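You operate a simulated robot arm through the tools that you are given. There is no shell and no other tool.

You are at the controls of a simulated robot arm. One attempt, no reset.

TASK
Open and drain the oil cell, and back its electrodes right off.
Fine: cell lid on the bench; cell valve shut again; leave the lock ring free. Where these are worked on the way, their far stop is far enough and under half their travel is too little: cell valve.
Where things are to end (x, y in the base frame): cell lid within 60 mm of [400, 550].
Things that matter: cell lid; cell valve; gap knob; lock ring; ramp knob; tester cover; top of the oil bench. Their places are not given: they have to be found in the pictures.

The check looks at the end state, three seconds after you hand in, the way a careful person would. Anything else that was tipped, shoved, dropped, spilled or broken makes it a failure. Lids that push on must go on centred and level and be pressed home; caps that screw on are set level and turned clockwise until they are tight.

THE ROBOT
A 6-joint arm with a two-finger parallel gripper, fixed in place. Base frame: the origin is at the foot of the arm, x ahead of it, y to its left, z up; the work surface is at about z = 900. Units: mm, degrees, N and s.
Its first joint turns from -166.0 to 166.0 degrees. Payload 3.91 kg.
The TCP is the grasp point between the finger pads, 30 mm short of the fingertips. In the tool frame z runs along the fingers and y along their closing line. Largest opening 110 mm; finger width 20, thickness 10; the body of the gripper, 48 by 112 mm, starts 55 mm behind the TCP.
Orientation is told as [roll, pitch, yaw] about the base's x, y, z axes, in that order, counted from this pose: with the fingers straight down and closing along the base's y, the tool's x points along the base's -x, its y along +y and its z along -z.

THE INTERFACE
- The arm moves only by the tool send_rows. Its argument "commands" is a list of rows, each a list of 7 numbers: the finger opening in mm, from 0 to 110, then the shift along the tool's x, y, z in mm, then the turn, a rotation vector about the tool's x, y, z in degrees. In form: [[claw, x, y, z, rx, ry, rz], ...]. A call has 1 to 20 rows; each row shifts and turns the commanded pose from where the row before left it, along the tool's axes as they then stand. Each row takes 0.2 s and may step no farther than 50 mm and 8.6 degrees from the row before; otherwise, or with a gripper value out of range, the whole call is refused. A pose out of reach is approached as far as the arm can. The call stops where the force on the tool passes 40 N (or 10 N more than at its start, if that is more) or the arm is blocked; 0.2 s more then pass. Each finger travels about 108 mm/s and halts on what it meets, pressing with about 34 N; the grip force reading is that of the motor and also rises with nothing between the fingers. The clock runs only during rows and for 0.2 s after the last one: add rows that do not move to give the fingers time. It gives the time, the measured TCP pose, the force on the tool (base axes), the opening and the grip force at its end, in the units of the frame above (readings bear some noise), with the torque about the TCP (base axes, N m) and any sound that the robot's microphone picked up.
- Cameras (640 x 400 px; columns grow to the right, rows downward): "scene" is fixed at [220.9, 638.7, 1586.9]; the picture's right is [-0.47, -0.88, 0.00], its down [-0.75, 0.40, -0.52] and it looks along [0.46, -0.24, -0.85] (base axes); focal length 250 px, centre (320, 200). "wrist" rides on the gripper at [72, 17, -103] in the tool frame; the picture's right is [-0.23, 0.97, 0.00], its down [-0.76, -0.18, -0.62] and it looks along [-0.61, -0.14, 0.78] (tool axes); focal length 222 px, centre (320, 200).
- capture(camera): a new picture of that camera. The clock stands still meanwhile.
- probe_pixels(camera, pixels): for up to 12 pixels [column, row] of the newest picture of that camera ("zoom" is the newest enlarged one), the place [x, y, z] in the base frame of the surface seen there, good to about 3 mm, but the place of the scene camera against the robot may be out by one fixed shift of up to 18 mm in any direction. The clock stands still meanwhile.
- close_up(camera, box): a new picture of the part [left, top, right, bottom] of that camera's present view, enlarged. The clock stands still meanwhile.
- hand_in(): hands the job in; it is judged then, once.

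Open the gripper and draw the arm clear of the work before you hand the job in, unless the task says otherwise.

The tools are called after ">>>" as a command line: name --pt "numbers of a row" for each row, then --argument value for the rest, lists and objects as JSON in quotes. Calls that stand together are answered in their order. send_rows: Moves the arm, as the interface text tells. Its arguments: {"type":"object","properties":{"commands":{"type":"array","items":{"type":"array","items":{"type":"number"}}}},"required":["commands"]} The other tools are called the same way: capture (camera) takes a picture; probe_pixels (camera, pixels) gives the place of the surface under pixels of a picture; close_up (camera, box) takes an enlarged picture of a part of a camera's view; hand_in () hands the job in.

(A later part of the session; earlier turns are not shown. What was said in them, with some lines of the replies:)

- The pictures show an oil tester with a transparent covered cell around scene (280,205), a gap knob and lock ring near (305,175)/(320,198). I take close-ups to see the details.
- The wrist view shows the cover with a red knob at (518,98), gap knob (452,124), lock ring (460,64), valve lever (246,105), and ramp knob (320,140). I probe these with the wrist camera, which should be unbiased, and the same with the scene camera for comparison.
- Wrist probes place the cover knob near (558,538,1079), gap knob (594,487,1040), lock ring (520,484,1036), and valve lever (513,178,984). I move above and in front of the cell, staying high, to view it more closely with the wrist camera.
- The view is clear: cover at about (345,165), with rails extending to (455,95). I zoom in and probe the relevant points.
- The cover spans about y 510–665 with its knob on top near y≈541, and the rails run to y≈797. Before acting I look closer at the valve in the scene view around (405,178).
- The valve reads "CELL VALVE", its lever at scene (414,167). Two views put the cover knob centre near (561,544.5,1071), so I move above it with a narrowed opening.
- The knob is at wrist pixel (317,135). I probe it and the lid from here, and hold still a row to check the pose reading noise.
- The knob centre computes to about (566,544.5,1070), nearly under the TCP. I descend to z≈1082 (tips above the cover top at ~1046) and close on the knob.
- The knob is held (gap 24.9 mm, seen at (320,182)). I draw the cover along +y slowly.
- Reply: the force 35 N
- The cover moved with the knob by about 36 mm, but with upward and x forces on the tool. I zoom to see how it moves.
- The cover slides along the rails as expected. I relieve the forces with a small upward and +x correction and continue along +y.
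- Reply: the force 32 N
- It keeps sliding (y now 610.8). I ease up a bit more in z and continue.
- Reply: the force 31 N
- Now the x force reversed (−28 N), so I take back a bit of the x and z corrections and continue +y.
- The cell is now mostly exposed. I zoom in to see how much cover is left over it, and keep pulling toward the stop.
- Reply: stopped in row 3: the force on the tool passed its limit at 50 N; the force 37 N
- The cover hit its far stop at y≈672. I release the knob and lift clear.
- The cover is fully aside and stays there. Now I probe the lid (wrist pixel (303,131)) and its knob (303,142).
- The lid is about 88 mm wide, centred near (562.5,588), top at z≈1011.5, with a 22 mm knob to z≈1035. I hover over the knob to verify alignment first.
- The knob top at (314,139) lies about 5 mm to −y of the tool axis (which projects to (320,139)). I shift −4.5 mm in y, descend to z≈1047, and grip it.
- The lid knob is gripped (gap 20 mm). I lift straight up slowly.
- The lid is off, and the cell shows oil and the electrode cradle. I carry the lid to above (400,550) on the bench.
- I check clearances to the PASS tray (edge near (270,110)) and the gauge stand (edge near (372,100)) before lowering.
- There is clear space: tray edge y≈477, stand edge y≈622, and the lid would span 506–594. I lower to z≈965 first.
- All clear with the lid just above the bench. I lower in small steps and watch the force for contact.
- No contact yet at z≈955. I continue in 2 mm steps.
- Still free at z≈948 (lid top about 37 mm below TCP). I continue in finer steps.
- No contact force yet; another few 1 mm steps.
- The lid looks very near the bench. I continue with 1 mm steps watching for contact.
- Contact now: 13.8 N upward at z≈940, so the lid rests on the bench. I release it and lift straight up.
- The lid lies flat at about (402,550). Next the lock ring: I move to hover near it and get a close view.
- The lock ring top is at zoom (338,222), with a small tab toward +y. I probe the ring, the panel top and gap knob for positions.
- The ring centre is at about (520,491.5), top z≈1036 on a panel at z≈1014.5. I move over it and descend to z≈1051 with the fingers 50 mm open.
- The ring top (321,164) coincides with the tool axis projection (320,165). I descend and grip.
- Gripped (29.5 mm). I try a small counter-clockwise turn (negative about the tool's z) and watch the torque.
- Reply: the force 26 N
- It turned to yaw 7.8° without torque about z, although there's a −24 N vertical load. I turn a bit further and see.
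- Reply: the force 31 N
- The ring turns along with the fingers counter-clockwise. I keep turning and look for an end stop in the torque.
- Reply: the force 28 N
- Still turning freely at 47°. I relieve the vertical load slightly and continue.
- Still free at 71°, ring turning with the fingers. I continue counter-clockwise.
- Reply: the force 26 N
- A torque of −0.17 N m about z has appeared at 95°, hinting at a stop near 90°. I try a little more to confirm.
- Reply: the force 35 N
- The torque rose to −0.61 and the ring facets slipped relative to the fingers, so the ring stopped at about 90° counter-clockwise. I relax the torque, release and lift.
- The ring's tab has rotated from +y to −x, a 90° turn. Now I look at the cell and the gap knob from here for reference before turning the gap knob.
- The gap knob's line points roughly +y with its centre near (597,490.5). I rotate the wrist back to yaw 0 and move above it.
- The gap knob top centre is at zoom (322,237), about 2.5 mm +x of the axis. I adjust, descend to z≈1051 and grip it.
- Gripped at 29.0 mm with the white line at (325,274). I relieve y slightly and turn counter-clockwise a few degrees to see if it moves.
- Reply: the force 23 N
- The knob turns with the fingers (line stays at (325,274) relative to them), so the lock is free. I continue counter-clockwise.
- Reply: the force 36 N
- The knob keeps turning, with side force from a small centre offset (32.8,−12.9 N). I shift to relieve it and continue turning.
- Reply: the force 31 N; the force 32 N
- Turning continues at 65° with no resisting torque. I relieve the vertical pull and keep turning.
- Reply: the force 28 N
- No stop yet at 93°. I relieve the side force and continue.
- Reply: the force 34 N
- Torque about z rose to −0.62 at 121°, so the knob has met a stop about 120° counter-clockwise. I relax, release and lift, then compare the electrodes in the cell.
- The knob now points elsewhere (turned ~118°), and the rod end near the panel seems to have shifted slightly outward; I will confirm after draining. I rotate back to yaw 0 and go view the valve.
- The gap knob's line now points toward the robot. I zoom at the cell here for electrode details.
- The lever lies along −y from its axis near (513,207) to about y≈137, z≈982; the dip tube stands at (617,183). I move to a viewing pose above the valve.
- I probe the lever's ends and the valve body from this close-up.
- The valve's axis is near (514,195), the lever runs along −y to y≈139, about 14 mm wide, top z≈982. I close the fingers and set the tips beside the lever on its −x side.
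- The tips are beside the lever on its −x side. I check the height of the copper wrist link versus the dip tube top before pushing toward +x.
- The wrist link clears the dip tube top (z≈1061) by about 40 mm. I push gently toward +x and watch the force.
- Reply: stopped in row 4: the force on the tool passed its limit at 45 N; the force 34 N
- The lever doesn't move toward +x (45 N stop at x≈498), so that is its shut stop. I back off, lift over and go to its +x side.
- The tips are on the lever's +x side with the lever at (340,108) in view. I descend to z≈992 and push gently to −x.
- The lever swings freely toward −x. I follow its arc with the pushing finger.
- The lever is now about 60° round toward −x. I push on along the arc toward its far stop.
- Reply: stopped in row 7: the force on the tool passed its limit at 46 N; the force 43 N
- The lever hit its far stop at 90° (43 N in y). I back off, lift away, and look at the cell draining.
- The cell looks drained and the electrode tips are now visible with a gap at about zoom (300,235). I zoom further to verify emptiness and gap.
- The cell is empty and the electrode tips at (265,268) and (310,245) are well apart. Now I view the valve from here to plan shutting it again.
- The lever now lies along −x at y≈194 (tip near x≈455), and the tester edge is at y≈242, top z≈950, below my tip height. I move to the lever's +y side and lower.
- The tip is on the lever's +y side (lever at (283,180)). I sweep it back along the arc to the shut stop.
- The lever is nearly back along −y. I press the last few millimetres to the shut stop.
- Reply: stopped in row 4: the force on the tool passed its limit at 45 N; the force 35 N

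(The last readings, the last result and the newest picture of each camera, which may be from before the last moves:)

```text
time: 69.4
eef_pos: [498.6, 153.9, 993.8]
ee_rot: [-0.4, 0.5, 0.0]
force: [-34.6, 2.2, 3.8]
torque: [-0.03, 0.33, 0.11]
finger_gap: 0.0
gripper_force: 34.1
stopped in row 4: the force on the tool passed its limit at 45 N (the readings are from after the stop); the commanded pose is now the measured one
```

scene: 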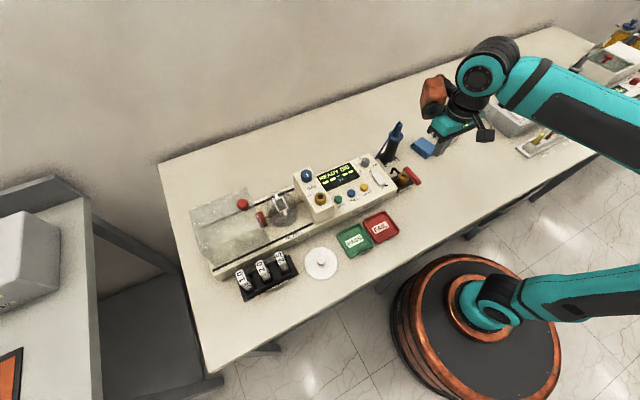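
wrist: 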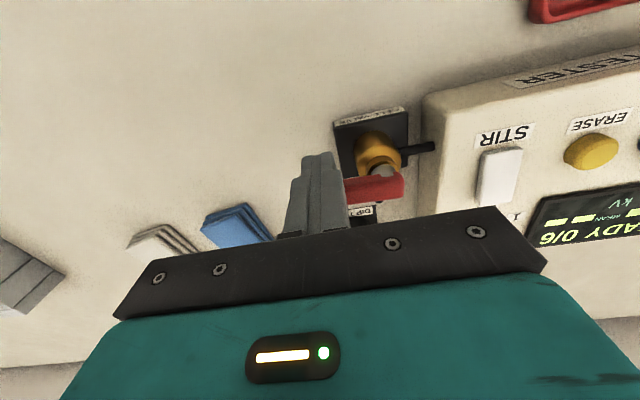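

The lever is at the shut stop again (x≈498.6, 35 N). I back off, lift, and return to above the gap knob to check and re-seat it at its stop.

>>> send_rows --pt "0 6 0 0 0 0 0" --pt "0 0 0 -40 -0.4 -0.5 0" --pt "0 0 0 -45 0 0 0" --pt "0 0 0 -45 0 0 0" --pt "0 0 0 -30 0 0 0" --pt "55 -13.3 42 0 0 0 0" --pt "55 -13.3 42 0 0 0 0" --pt "55 -13.3 42 0 0 0 0" --pt "55 -13.3 42 0 0 0 0" --pt "55 -13.3 42 0 0 0 0" --pt "55 -13.3 42 0 0 0 0" --pt "55 -13.3 42 0 0 0 0" --pt "55 -13.3 42 0 0 0 0" --pt "55 0 0 0 0 0 0"

>>> capture --camera "wrist"

>>> capture --camera "scene"

```text
time: 72.4
eef_pos: [600.6, 492.8, 1153.1]
ee_rot: [-0.1, 0.1, 0.0]
force: [-0.9, -0.5, -0.4]
torque: [0.02, 0.0, -0.03]
finger_gap: 54.8
gripper_force: 0.1
```

```text
taken
```

wrist: 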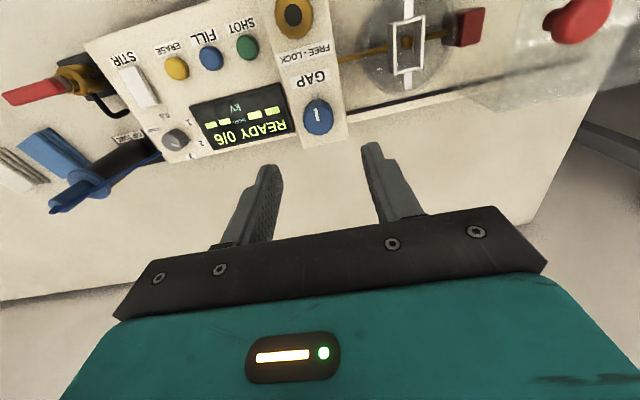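

```text
taken
```

scene: 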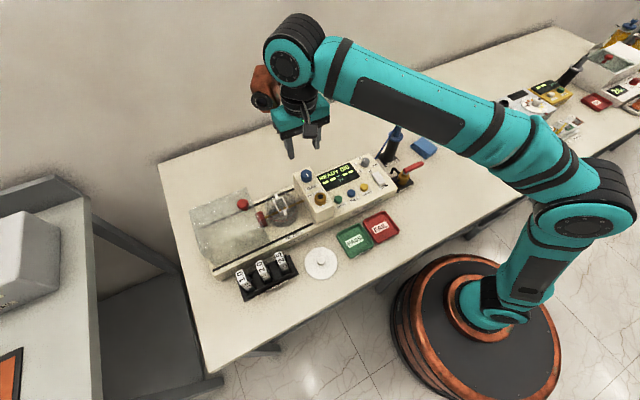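

From here both the knob and the drained cell are visible. I zoom on the electrodes and on the knob.

>>> close_up --camera "wrist" --box '[340, 0, 480, 100]'

>>> close_up --camera "wrist" --box '[260, 0, 380, 150]'

>>> close_up --camera "scene" --box '[265, 190, 305, 220]'

```text
4.00 times, centred on (410, 50) of wrist
```

zoom: 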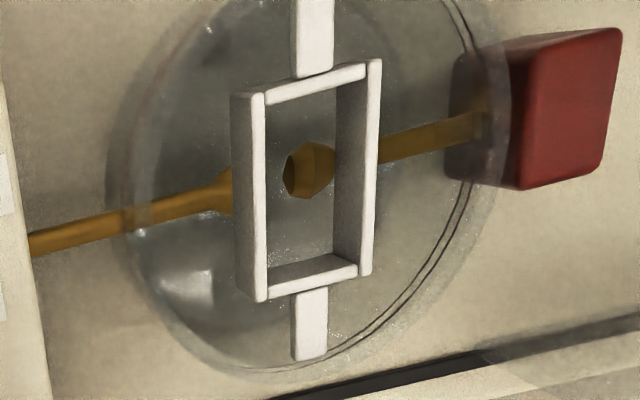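

```text
2.67 times, centred on (320, 75) of wrist
```

zoom: 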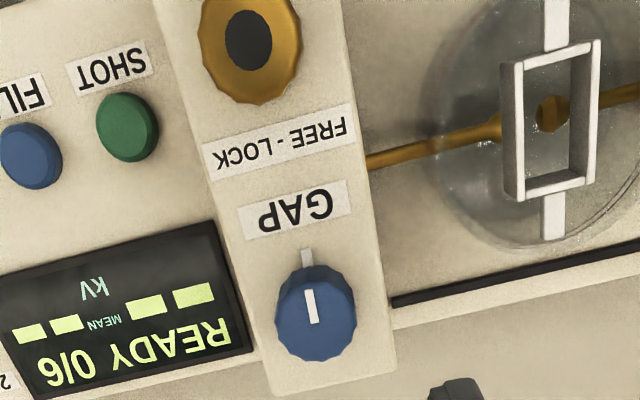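

```text
13.33 times, centred on (285, 205) of scene
```

zoom: 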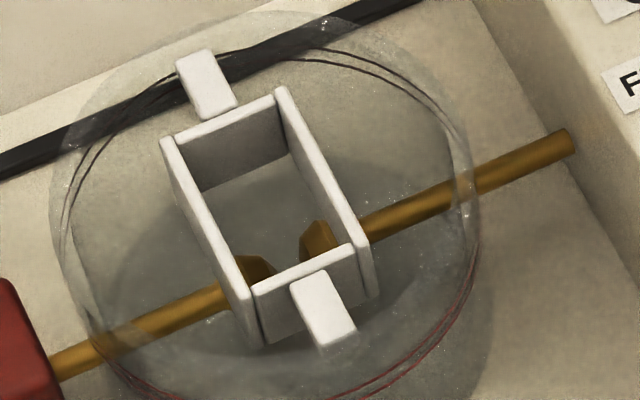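

The knob's centre lines up with the tool axis. I descend, grip again and turn counter-clockwise to confirm the knob is right at its stop.

>>> send_rows --pt "55 -0.5 -2.5 34 0 0 0" --pt "55 0 0 34 0 0 0" --pt "55 0 0 33 0 0 0" --pt "55 0 0 0 0 0 0" --pt "20 0 0 0 0 0 0" --pt "20 0 0 0 0 0 0" --pt "20 0 0 0 0 0 0"

>>> close_up --camera "wrist" --box '[240, 100, 420, 220]'

```text
time: 74.0
eef_pos: [600.5, 485.6, 1054.1]
ee_rot: [0.0, 0.0, 0.0]
force: [0.7, 29.1, 3.0]
torque: [0.91, -0.43, 0.1]
finger_gap: 34.5
gripper_force: 14.8
```

```text
3.33 times, centred on (330, 160) of wrist
```

zoom: 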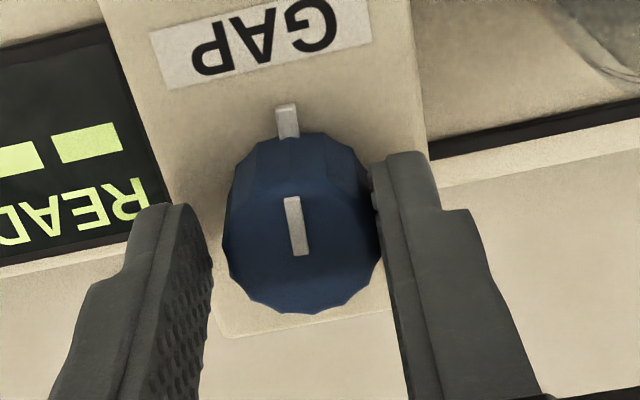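

The +y finger met the knob first (29 N, gap 34.5). I open a bit, shift +2.8 mm in y and close again.

>>> send_rows --pt "50 0 0 0 0 0 0" --pt "50 0 2.8 1.5 0 0 0" --pt "50 0 0 0 0 0 0" --pt "20 0 0 0 0 0 0" --pt "20 0 0 0 0 0 0" --pt "20 0 0 0 0 0 0"

>>> close_up --camera "wrist" --box '[240, 100, 420, 220]'

```text
time: 75.4
eef_pos: [599.4, 490.3, 1051.4]
ee_rot: [0.0, -0.1, 0.0]
force: [2.8, -0.6, 0.8]
torque: [0.0, -0.31, 0.02]
finger_gap: 29.1
gripper_force: 45.0
```

```text
3.33 times, centred on (330, 160) of wrist
```

zoom: 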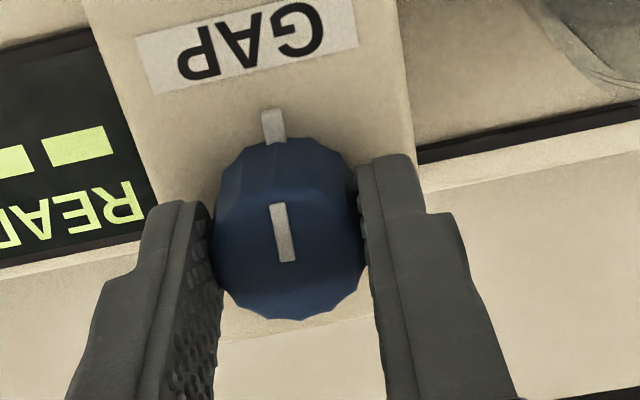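

Well centred now (gap 29.1, negligible side force; line at (281,232)). I turn counter-clockwise in small steps to feel the stop.

>>> send_rows --pt "20 0 0 0 0 0 -2" --pt "20 0 0 0 0 0 -2" --pt "20 0 0 0 0 0 0"

>>> close_up --camera "wrist" --box '[240, 100, 420, 220]'

```text
time: 76.2
eef_pos: [599.4, 489.5, 1053.9]
ee_rot: [0.1, -0.3, 4.0]
force: [9.3, 7.1, 29.0]
torque: [0.12, 0.04, -0.04]
finger_gap: 29.3
gripper_force: 44.7
```

```text
3.33 times, centred on (330, 160) of wrist
```

zoom: 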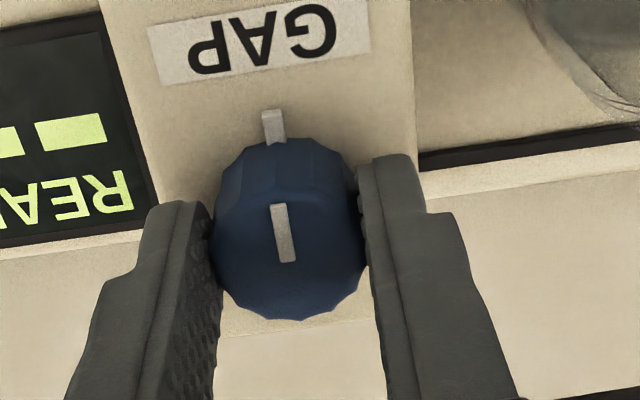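

It still turned 4° with the gripper, so it had been slightly short of the stop. I relieve z and keep turning in small steps.

>>> send_rows --pt "20 0 0 -0.6 0 0 0" --pt "20 0 0 0 0 0 -2" --pt "20 0 0 0 0 0 -2" --pt "20 0 0 0 0 0 0"

>>> close_up --camera "wrist" --box '[240, 100, 420, 220]'

```text
time: 77.2
eef_pos: [599.6, 491.0, 1051.0]
ee_rot: [0.0, -0.1, 8.0]
force: [-0.8, 4.9, 17.1]
torque: [0.17, 0.05, -0.29]
finger_gap: 29.2
gripper_force: 45.3
```

```text
3.33 times, centred on (330, 160) of wrist
```

zoom: 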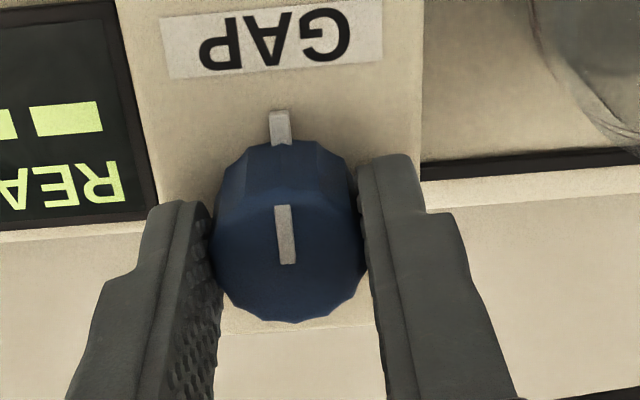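

Torque −0.29 now and the line began shifting relative to the fingers. One more bit to confirm the stop.

>>> send_rows --pt "20 0 0 -0.3 0 0 -2" --pt "20 0 0 0 0 0 -2" --pt "20 0 0 0 0 0 0"

>>> close_up --camera "wrist" --box '[240, 100, 420, 220]'

```text
time: 78.0
eef_pos: [599.4, 489.2, 1051.9]
ee_rot: [0.0, -0.1, 12.2]
force: [0.6, 10.0, 22.5]
torque: [0.38, -0.06, -0.53]
finger_gap: 29.2
gripper_force: 45.1
```

```text
3.33 times, centred on (330, 160) of wrist
```

zoom: 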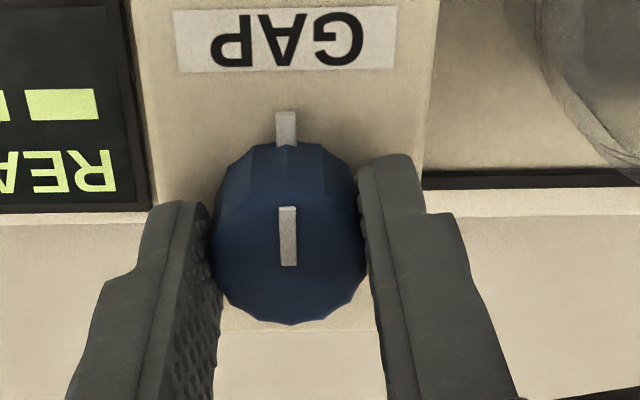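

The torque is −0.53 with the knob slipping in the fingers: it is at its stop. To be sure this end is the wide gap, I take a scene close-up now, then briefly turn clockwise 40° and compare.

>>> close_up --camera "scene" --box '[265, 190, 305, 220]'

>>> send_rows --pt "20 0 0 0 0 0 8" --pt "20 0 0 0 0 0 8" --pt "20 0 0 0 0 0 8" --pt "20 0 0 0 0 0 8" --pt "20 0 0 0 0 0 8" --pt "20 0 0 0 0 0 0"

>>> close_up --camera "scene" --box '[265, 190, 305, 220]'

```text
13.33 times, centred on (285, 205) of scene
```

zoom: 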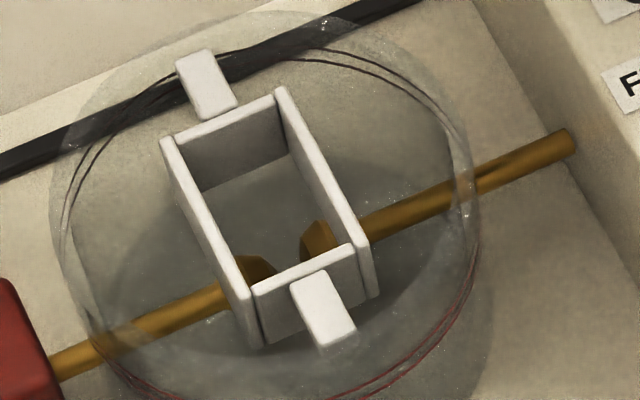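

```text
time: 79.5
eef_pos: [600.0, 491.3, 1051.2]
ee_rot: [0.2, -0.1, -28.1]
force: [-3.0, 10.7, 1.2]
torque: [-0.12, -0.24, 0.01]
finger_gap: 29.5
gripper_force: 45.3
stopped in row 6: the force on the tool passed its limit at 41 N (the readings are from after the stop); the commanded pose is now the measured one
```

```text
13.33 times, centred on (285, 205) of scene
```

zoom: 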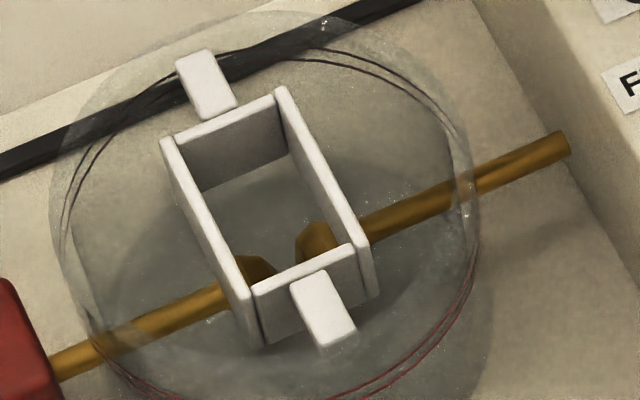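

Turning clockwise moved the right electrode inward (tip from x≈300 to 295, rod end from 575 to 568), so counter-clockwise is the wide end. I turn back counter-clockwise to the stop.

>>> send_rows --pt "20 0 0 0 0 0 -7" --pt "20 0 0 0 0 0 -7" --pt "20 0 0 0 0 0 -7" --pt "20 0 0 0 0 0 -7" --pt "20 0 0 0 0 0 -7" --pt "20 0 0 0 0 0 0"

>>> close_up --camera "wrist" --box '[240, 100, 420, 220]'

```text
time: 80.8
eef_pos: [599.6, 488.9, 1050.0]
ee_rot: [0.1, -0.1, 7.0]
force: [-12.7, -3.2, -10.4]
torque: [-0.09, 1.34, 0.0]
finger_gap: 29.1
gripper_force: 44.8
```

```text
3.33 times, centred on (330, 160) of wrist
```

zoom: 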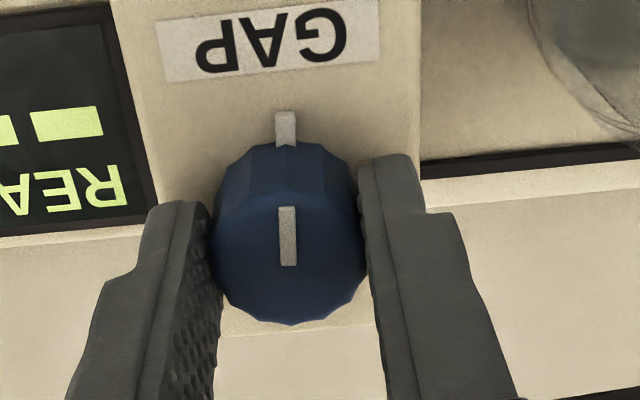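

No stop felt yet at yaw 7°. I continue in small steps to the stop.

>>> send_rows --pt "20 0 0 0 0 0 -3" --pt "20 0 0 0 0 0 -3" --pt "20 0 0 0 0 0 -2" --pt "20 0 0 0 0 0 0"

>>> close_up --camera "wrist" --box '[240, 100, 420, 220]'

```text
time: 81.8
eef_pos: [601.2, 489.6, 1050.3]
ee_rot: [-0.1, -0.1, 14.9]
force: [-0.4, -8.8, -10.5]
torque: [-0.2, -0.26, -0.52]
finger_gap: 29.1
gripper_force: 45.0
```

```text
3.33 times, centred on (330, 160) of wrist
```

zoom: 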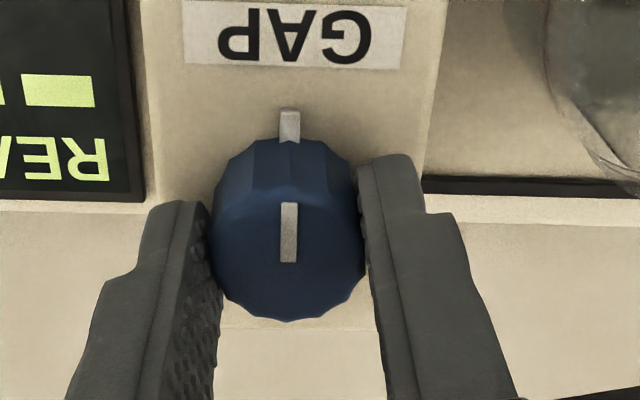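

The stop is reached again (−0.52 N m). I release without turning back and lift straight up.

>>> send_rows --pt "55 0 0 0 0 0 0" --pt "55 0 0 0 0 0 0" --pt "55 0 0 -20 0 0 0" --pt "55 0 0 -40 0 0 0" --pt "55 0 0 -40 0 0 0"

>>> capture --camera "wrist"

>>> close_up --camera "wrist" --box '[250, 0, 480, 150]'

```text
time: 83.0
eef_pos: [597.4, 489.9, 1152.5]
ee_rot: [0.0, -0.2, 14.8]
force: [0.3, -0.8, -0.5]
torque: [-0.03, 0.01, 0.01]
finger_gap: 55.0
gripper_force: 0.1
```

```text
taken
```

wrist: 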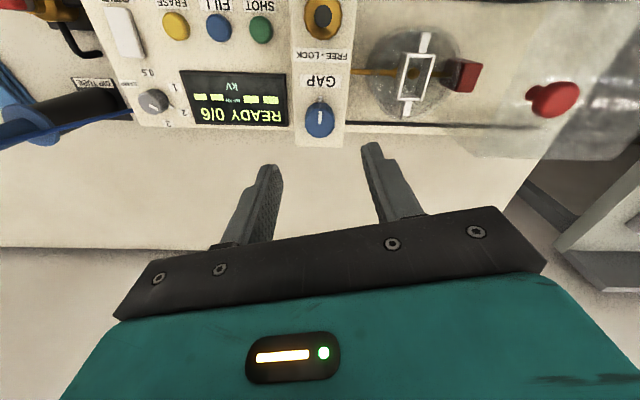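

```text
2.67 times, centred on (365, 75) of wrist
```

zoom: 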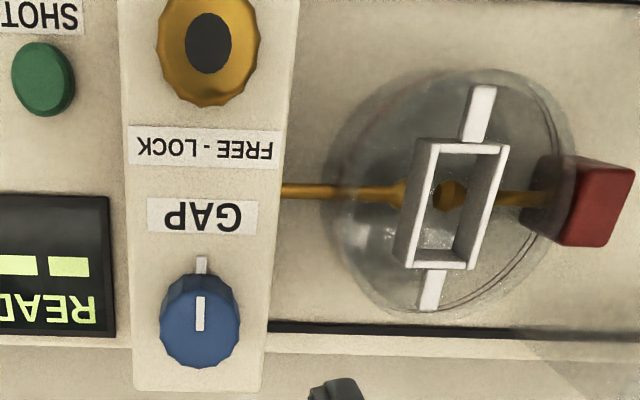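

The knob and electrodes look right. The lock ring was eased back some degrees when I released it, so I go back to it to seat it fully at the free stop.

>>> send_rows --pt "50 0 0 0 0 0 7.4" --pt "50 0 0 0 0 0 7.4" --pt "50 26 0.3 0 0 0 0" --pt "50 26 0.3 0 0 0 0" --pt "50 26 0.3 0 0 0 0" --pt "50 0 0 45 0 0 0" --pt "50 0 0 40 0 0 0" --pt "50 0 0 0 0 0 0"

>>> capture --camera "wrist"

```text
time: 84.8
eef_pos: [525.8, 490.9, 1066.2]
ee_rot: [0.1, -0.1, 0.1]
force: [-0.3, 0.0, -0.9]
torque: [-0.02, 0.0, 0.01]
finger_gap: 50.3
gripper_force: 0.1
```

```text
taken
```

wrist: 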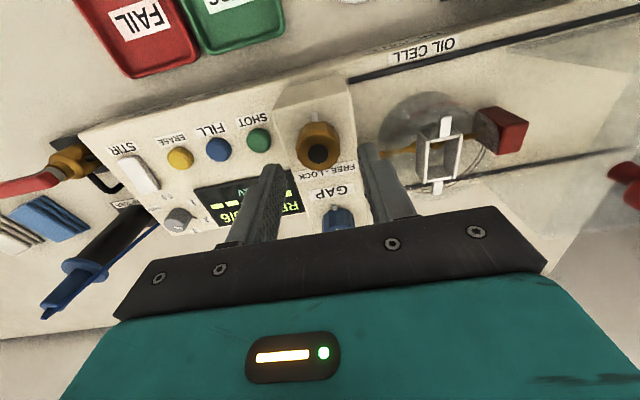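

The ring top (318,153) is about 6.5 mm toward −x of the tool axis. I correct, descend and grip.

>>> send_rows --pt "50 6 -1 7 0 0 0" --pt "50 0 0 7.5 0 0 0" --pt "50 0 0 0 0 0 0" --pt "20 0 0 0 0 0 0" --pt "20 0 0 0 0 0 0" --pt "20 0 0 0 0 0 0"

>>> close_up --camera "wrist" --box '[240, 100, 420, 220]'

```text
time: 86.2
eef_pos: [518.7, 490.3, 1052.0]
ee_rot: [0.0, -0.2, 0.1]
force: [-4.9, -8.2, -7.1]
torque: [-0.31, 0.16, -0.01]
finger_gap: 29.2
gripper_force: 45.1
```

```text
3.33 times, centred on (330, 160) of wrist
```

zoom: 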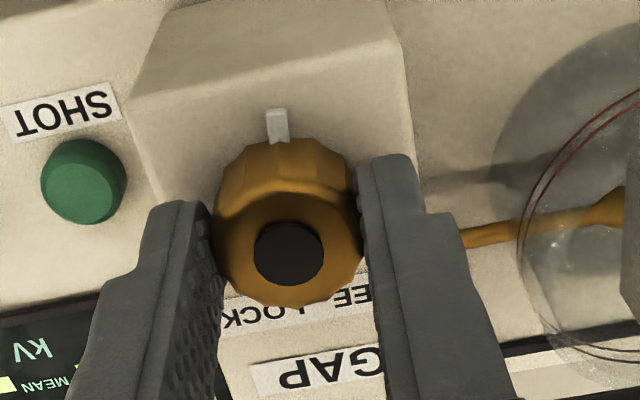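

Gripped centrally with the ring's tab visible at (276,126). I turn counter-clockwise in small steps to the stop.

>>> send_rows --pt "20 0 0 0 0 0 -3" --pt "20 0 0 0 0 0 -3" --pt "20 0 0 0 0 0 -3" --pt "20 0 0 0 0 0 0"

>>> close_up --camera "wrist" --box '[240, 100, 420, 220]'

```text
time: 87.2
eef_pos: [516.5, 490.3, 1052.5]
ee_rot: [0.0, -0.2, 9.1]
force: [7.3, 1.1, 13.4]
torque: [-0.14, 0.07, -0.29]
finger_gap: 28.9
gripper_force: 45.7
```

```text
3.33 times, centred on (330, 160) of wrist
```

zoom: 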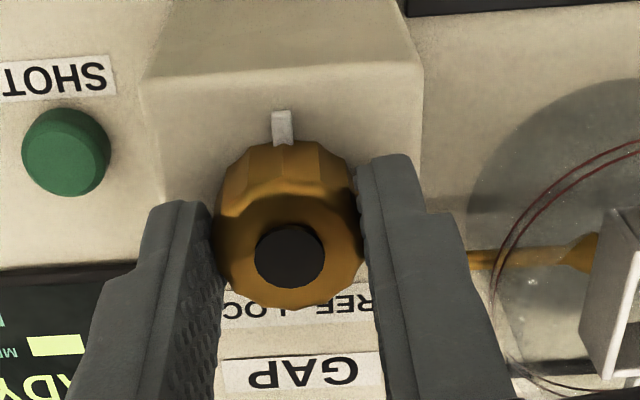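

Torque −0.29 and the tab starts to slip relative to the fingers, so the ring is at its free stop. I release, lift, and retreat.

>>> send_rows --pt "55 0 0 0 0 0 0" --pt "55 0 0 0 0 0 0" --pt "55 0 0 -20 0 0 0" --pt "55 0 0 -40 0 0 0" --pt "55 0 0 -45 0 0 0" --pt "55 0 0 -45 0 0 0" --pt "55 20 -40 0 0 0 4" --pt "55 20 -40 0 0 0 5" --pt "55 20 -40 0 0 0 0" --pt "55 20 -40 0 0 0 0" --pt "55 0 -48 0 0 0 0" --pt "55 0 -48 0 0 0 0" --pt "55 0 0 0 0 0 0"

>>> capture --camera "scene"

>>> capture --camera "wrist"

```text
time: 90.0
eef_pos: [447.1, 225.9, 1200.9]
ee_rot: [0.2, -0.1, 0.1]
force: [-0.5, 0.4, -0.2]
torque: [0.02, 0.01, 0.02]
finger_gap: 55.0
gripper_force: 0.1
```

```text
taken
```

scene: 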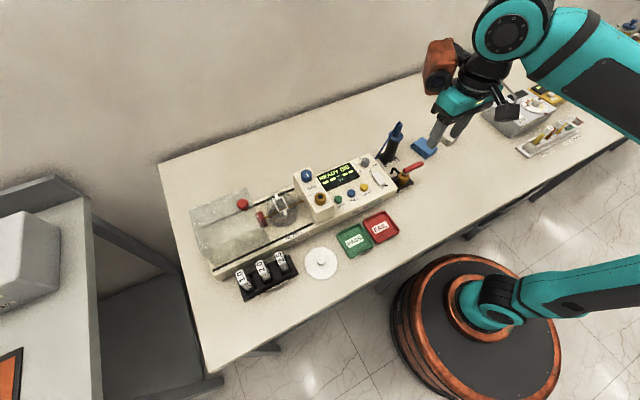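

```text
taken
```

wrist: 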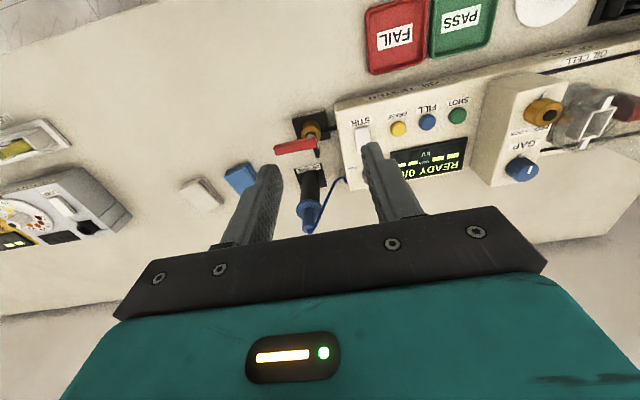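

The arm is clear. I check close-ups of the panel, valve, and lid area for the final state.

>>> close_up --camera "scene" --box '[240, 150, 340, 230]'

>>> close_up --camera "scene" --box '[330, 110, 450, 210]'

>>> close_up --camera "scene" --box '[190, 180, 410, 310]'

>>> probe_pixels --camera "scene" --pixels '[[320, 259], [321, 263], [305, 263], [337, 263], [321, 278]]'

```text
5.00 times, centred on (290, 190) of scene
```

zoom: 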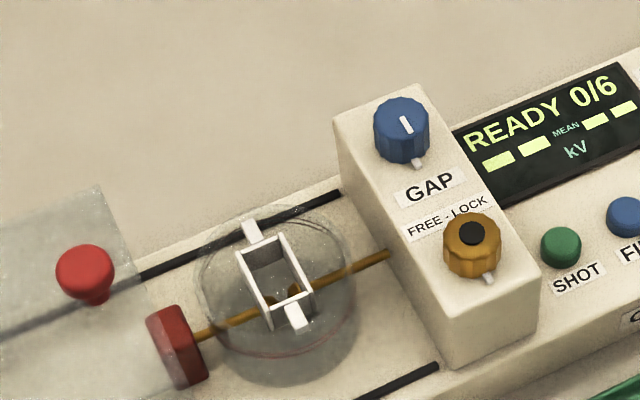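

```text
4.00 times, centred on (390, 160) of scene
```

zoom: 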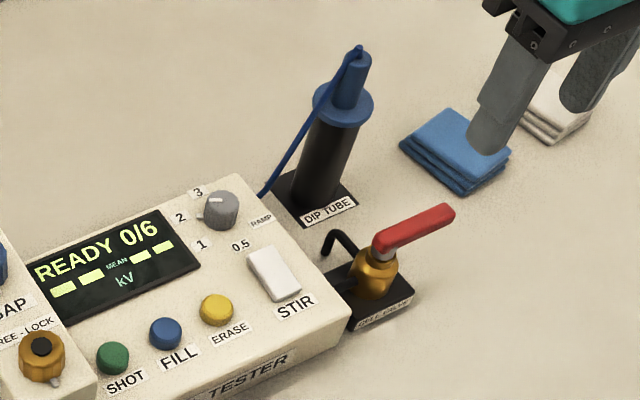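

```text
2.91 times, centred on (300, 245) of scene
```

zoom: 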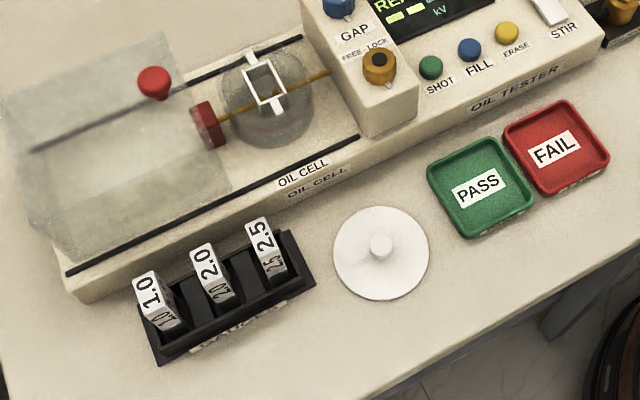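

```text
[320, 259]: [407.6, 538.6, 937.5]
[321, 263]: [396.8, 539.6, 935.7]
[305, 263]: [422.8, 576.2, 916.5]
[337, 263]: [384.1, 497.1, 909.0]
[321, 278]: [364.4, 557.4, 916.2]
```

Everything matches: lid at about (398,550) flat on the bench, cell empty with electrodes at full gap, lock ring at free, valve shut, ramp knob untouched, cover slid open. I open the gripper fully and raise it a little before handing in.

>>> send_rows --pt "110 0 0 -30 0 0 0" --pt "110 20 0 -20 0 0 0" --pt "110 0 0 0 0 0 0" --pt "110 0 0 0 0 0 0"

```text
time: 91.0
eef_pos: [425.3, 231.7, 1248.3]
ee_rot: [0.0, -0.2, 0.1]
force: [-0.1, -0.4, 0.8]
torque: [-0.02, 0.01, -0.02]
finger_gap: 110.1
gripper_force: 0.0
```

The arm is clear at z≈1248 with the gripper open and empty. I hand the job in.

>>> hand_in

```text
The job is handed in.
```

I handed the job in with the oil cell open, drained and its electrodes backed off to the stop. The hand-in gave no pass or fail result.

- **Cell lid:** it lies flat on the bench at about (398, 550), within 60 mm of the target.
- **Oil:** I turned the cell valve to its far stop and the cell emptied. I saw no spill on the bench, and the valve is shut again.
- **Electrodes:** the gap knob is at its counter-clockwise stop. I checked this is the wide end by turning it back 40°, seeing the gap close, and returning it to the stop.
- **Lock ring:** it is at its counter-clockwise stop and left free. The gap knob turned freely afterwards.
- **Ramp knob:** untouched.

**Tester cover:** I left it slid fully open. The task didn't say how it should end, and I read "open the oil cell" as leaving it open. If it was meant to be closed again, that part would count against the job.
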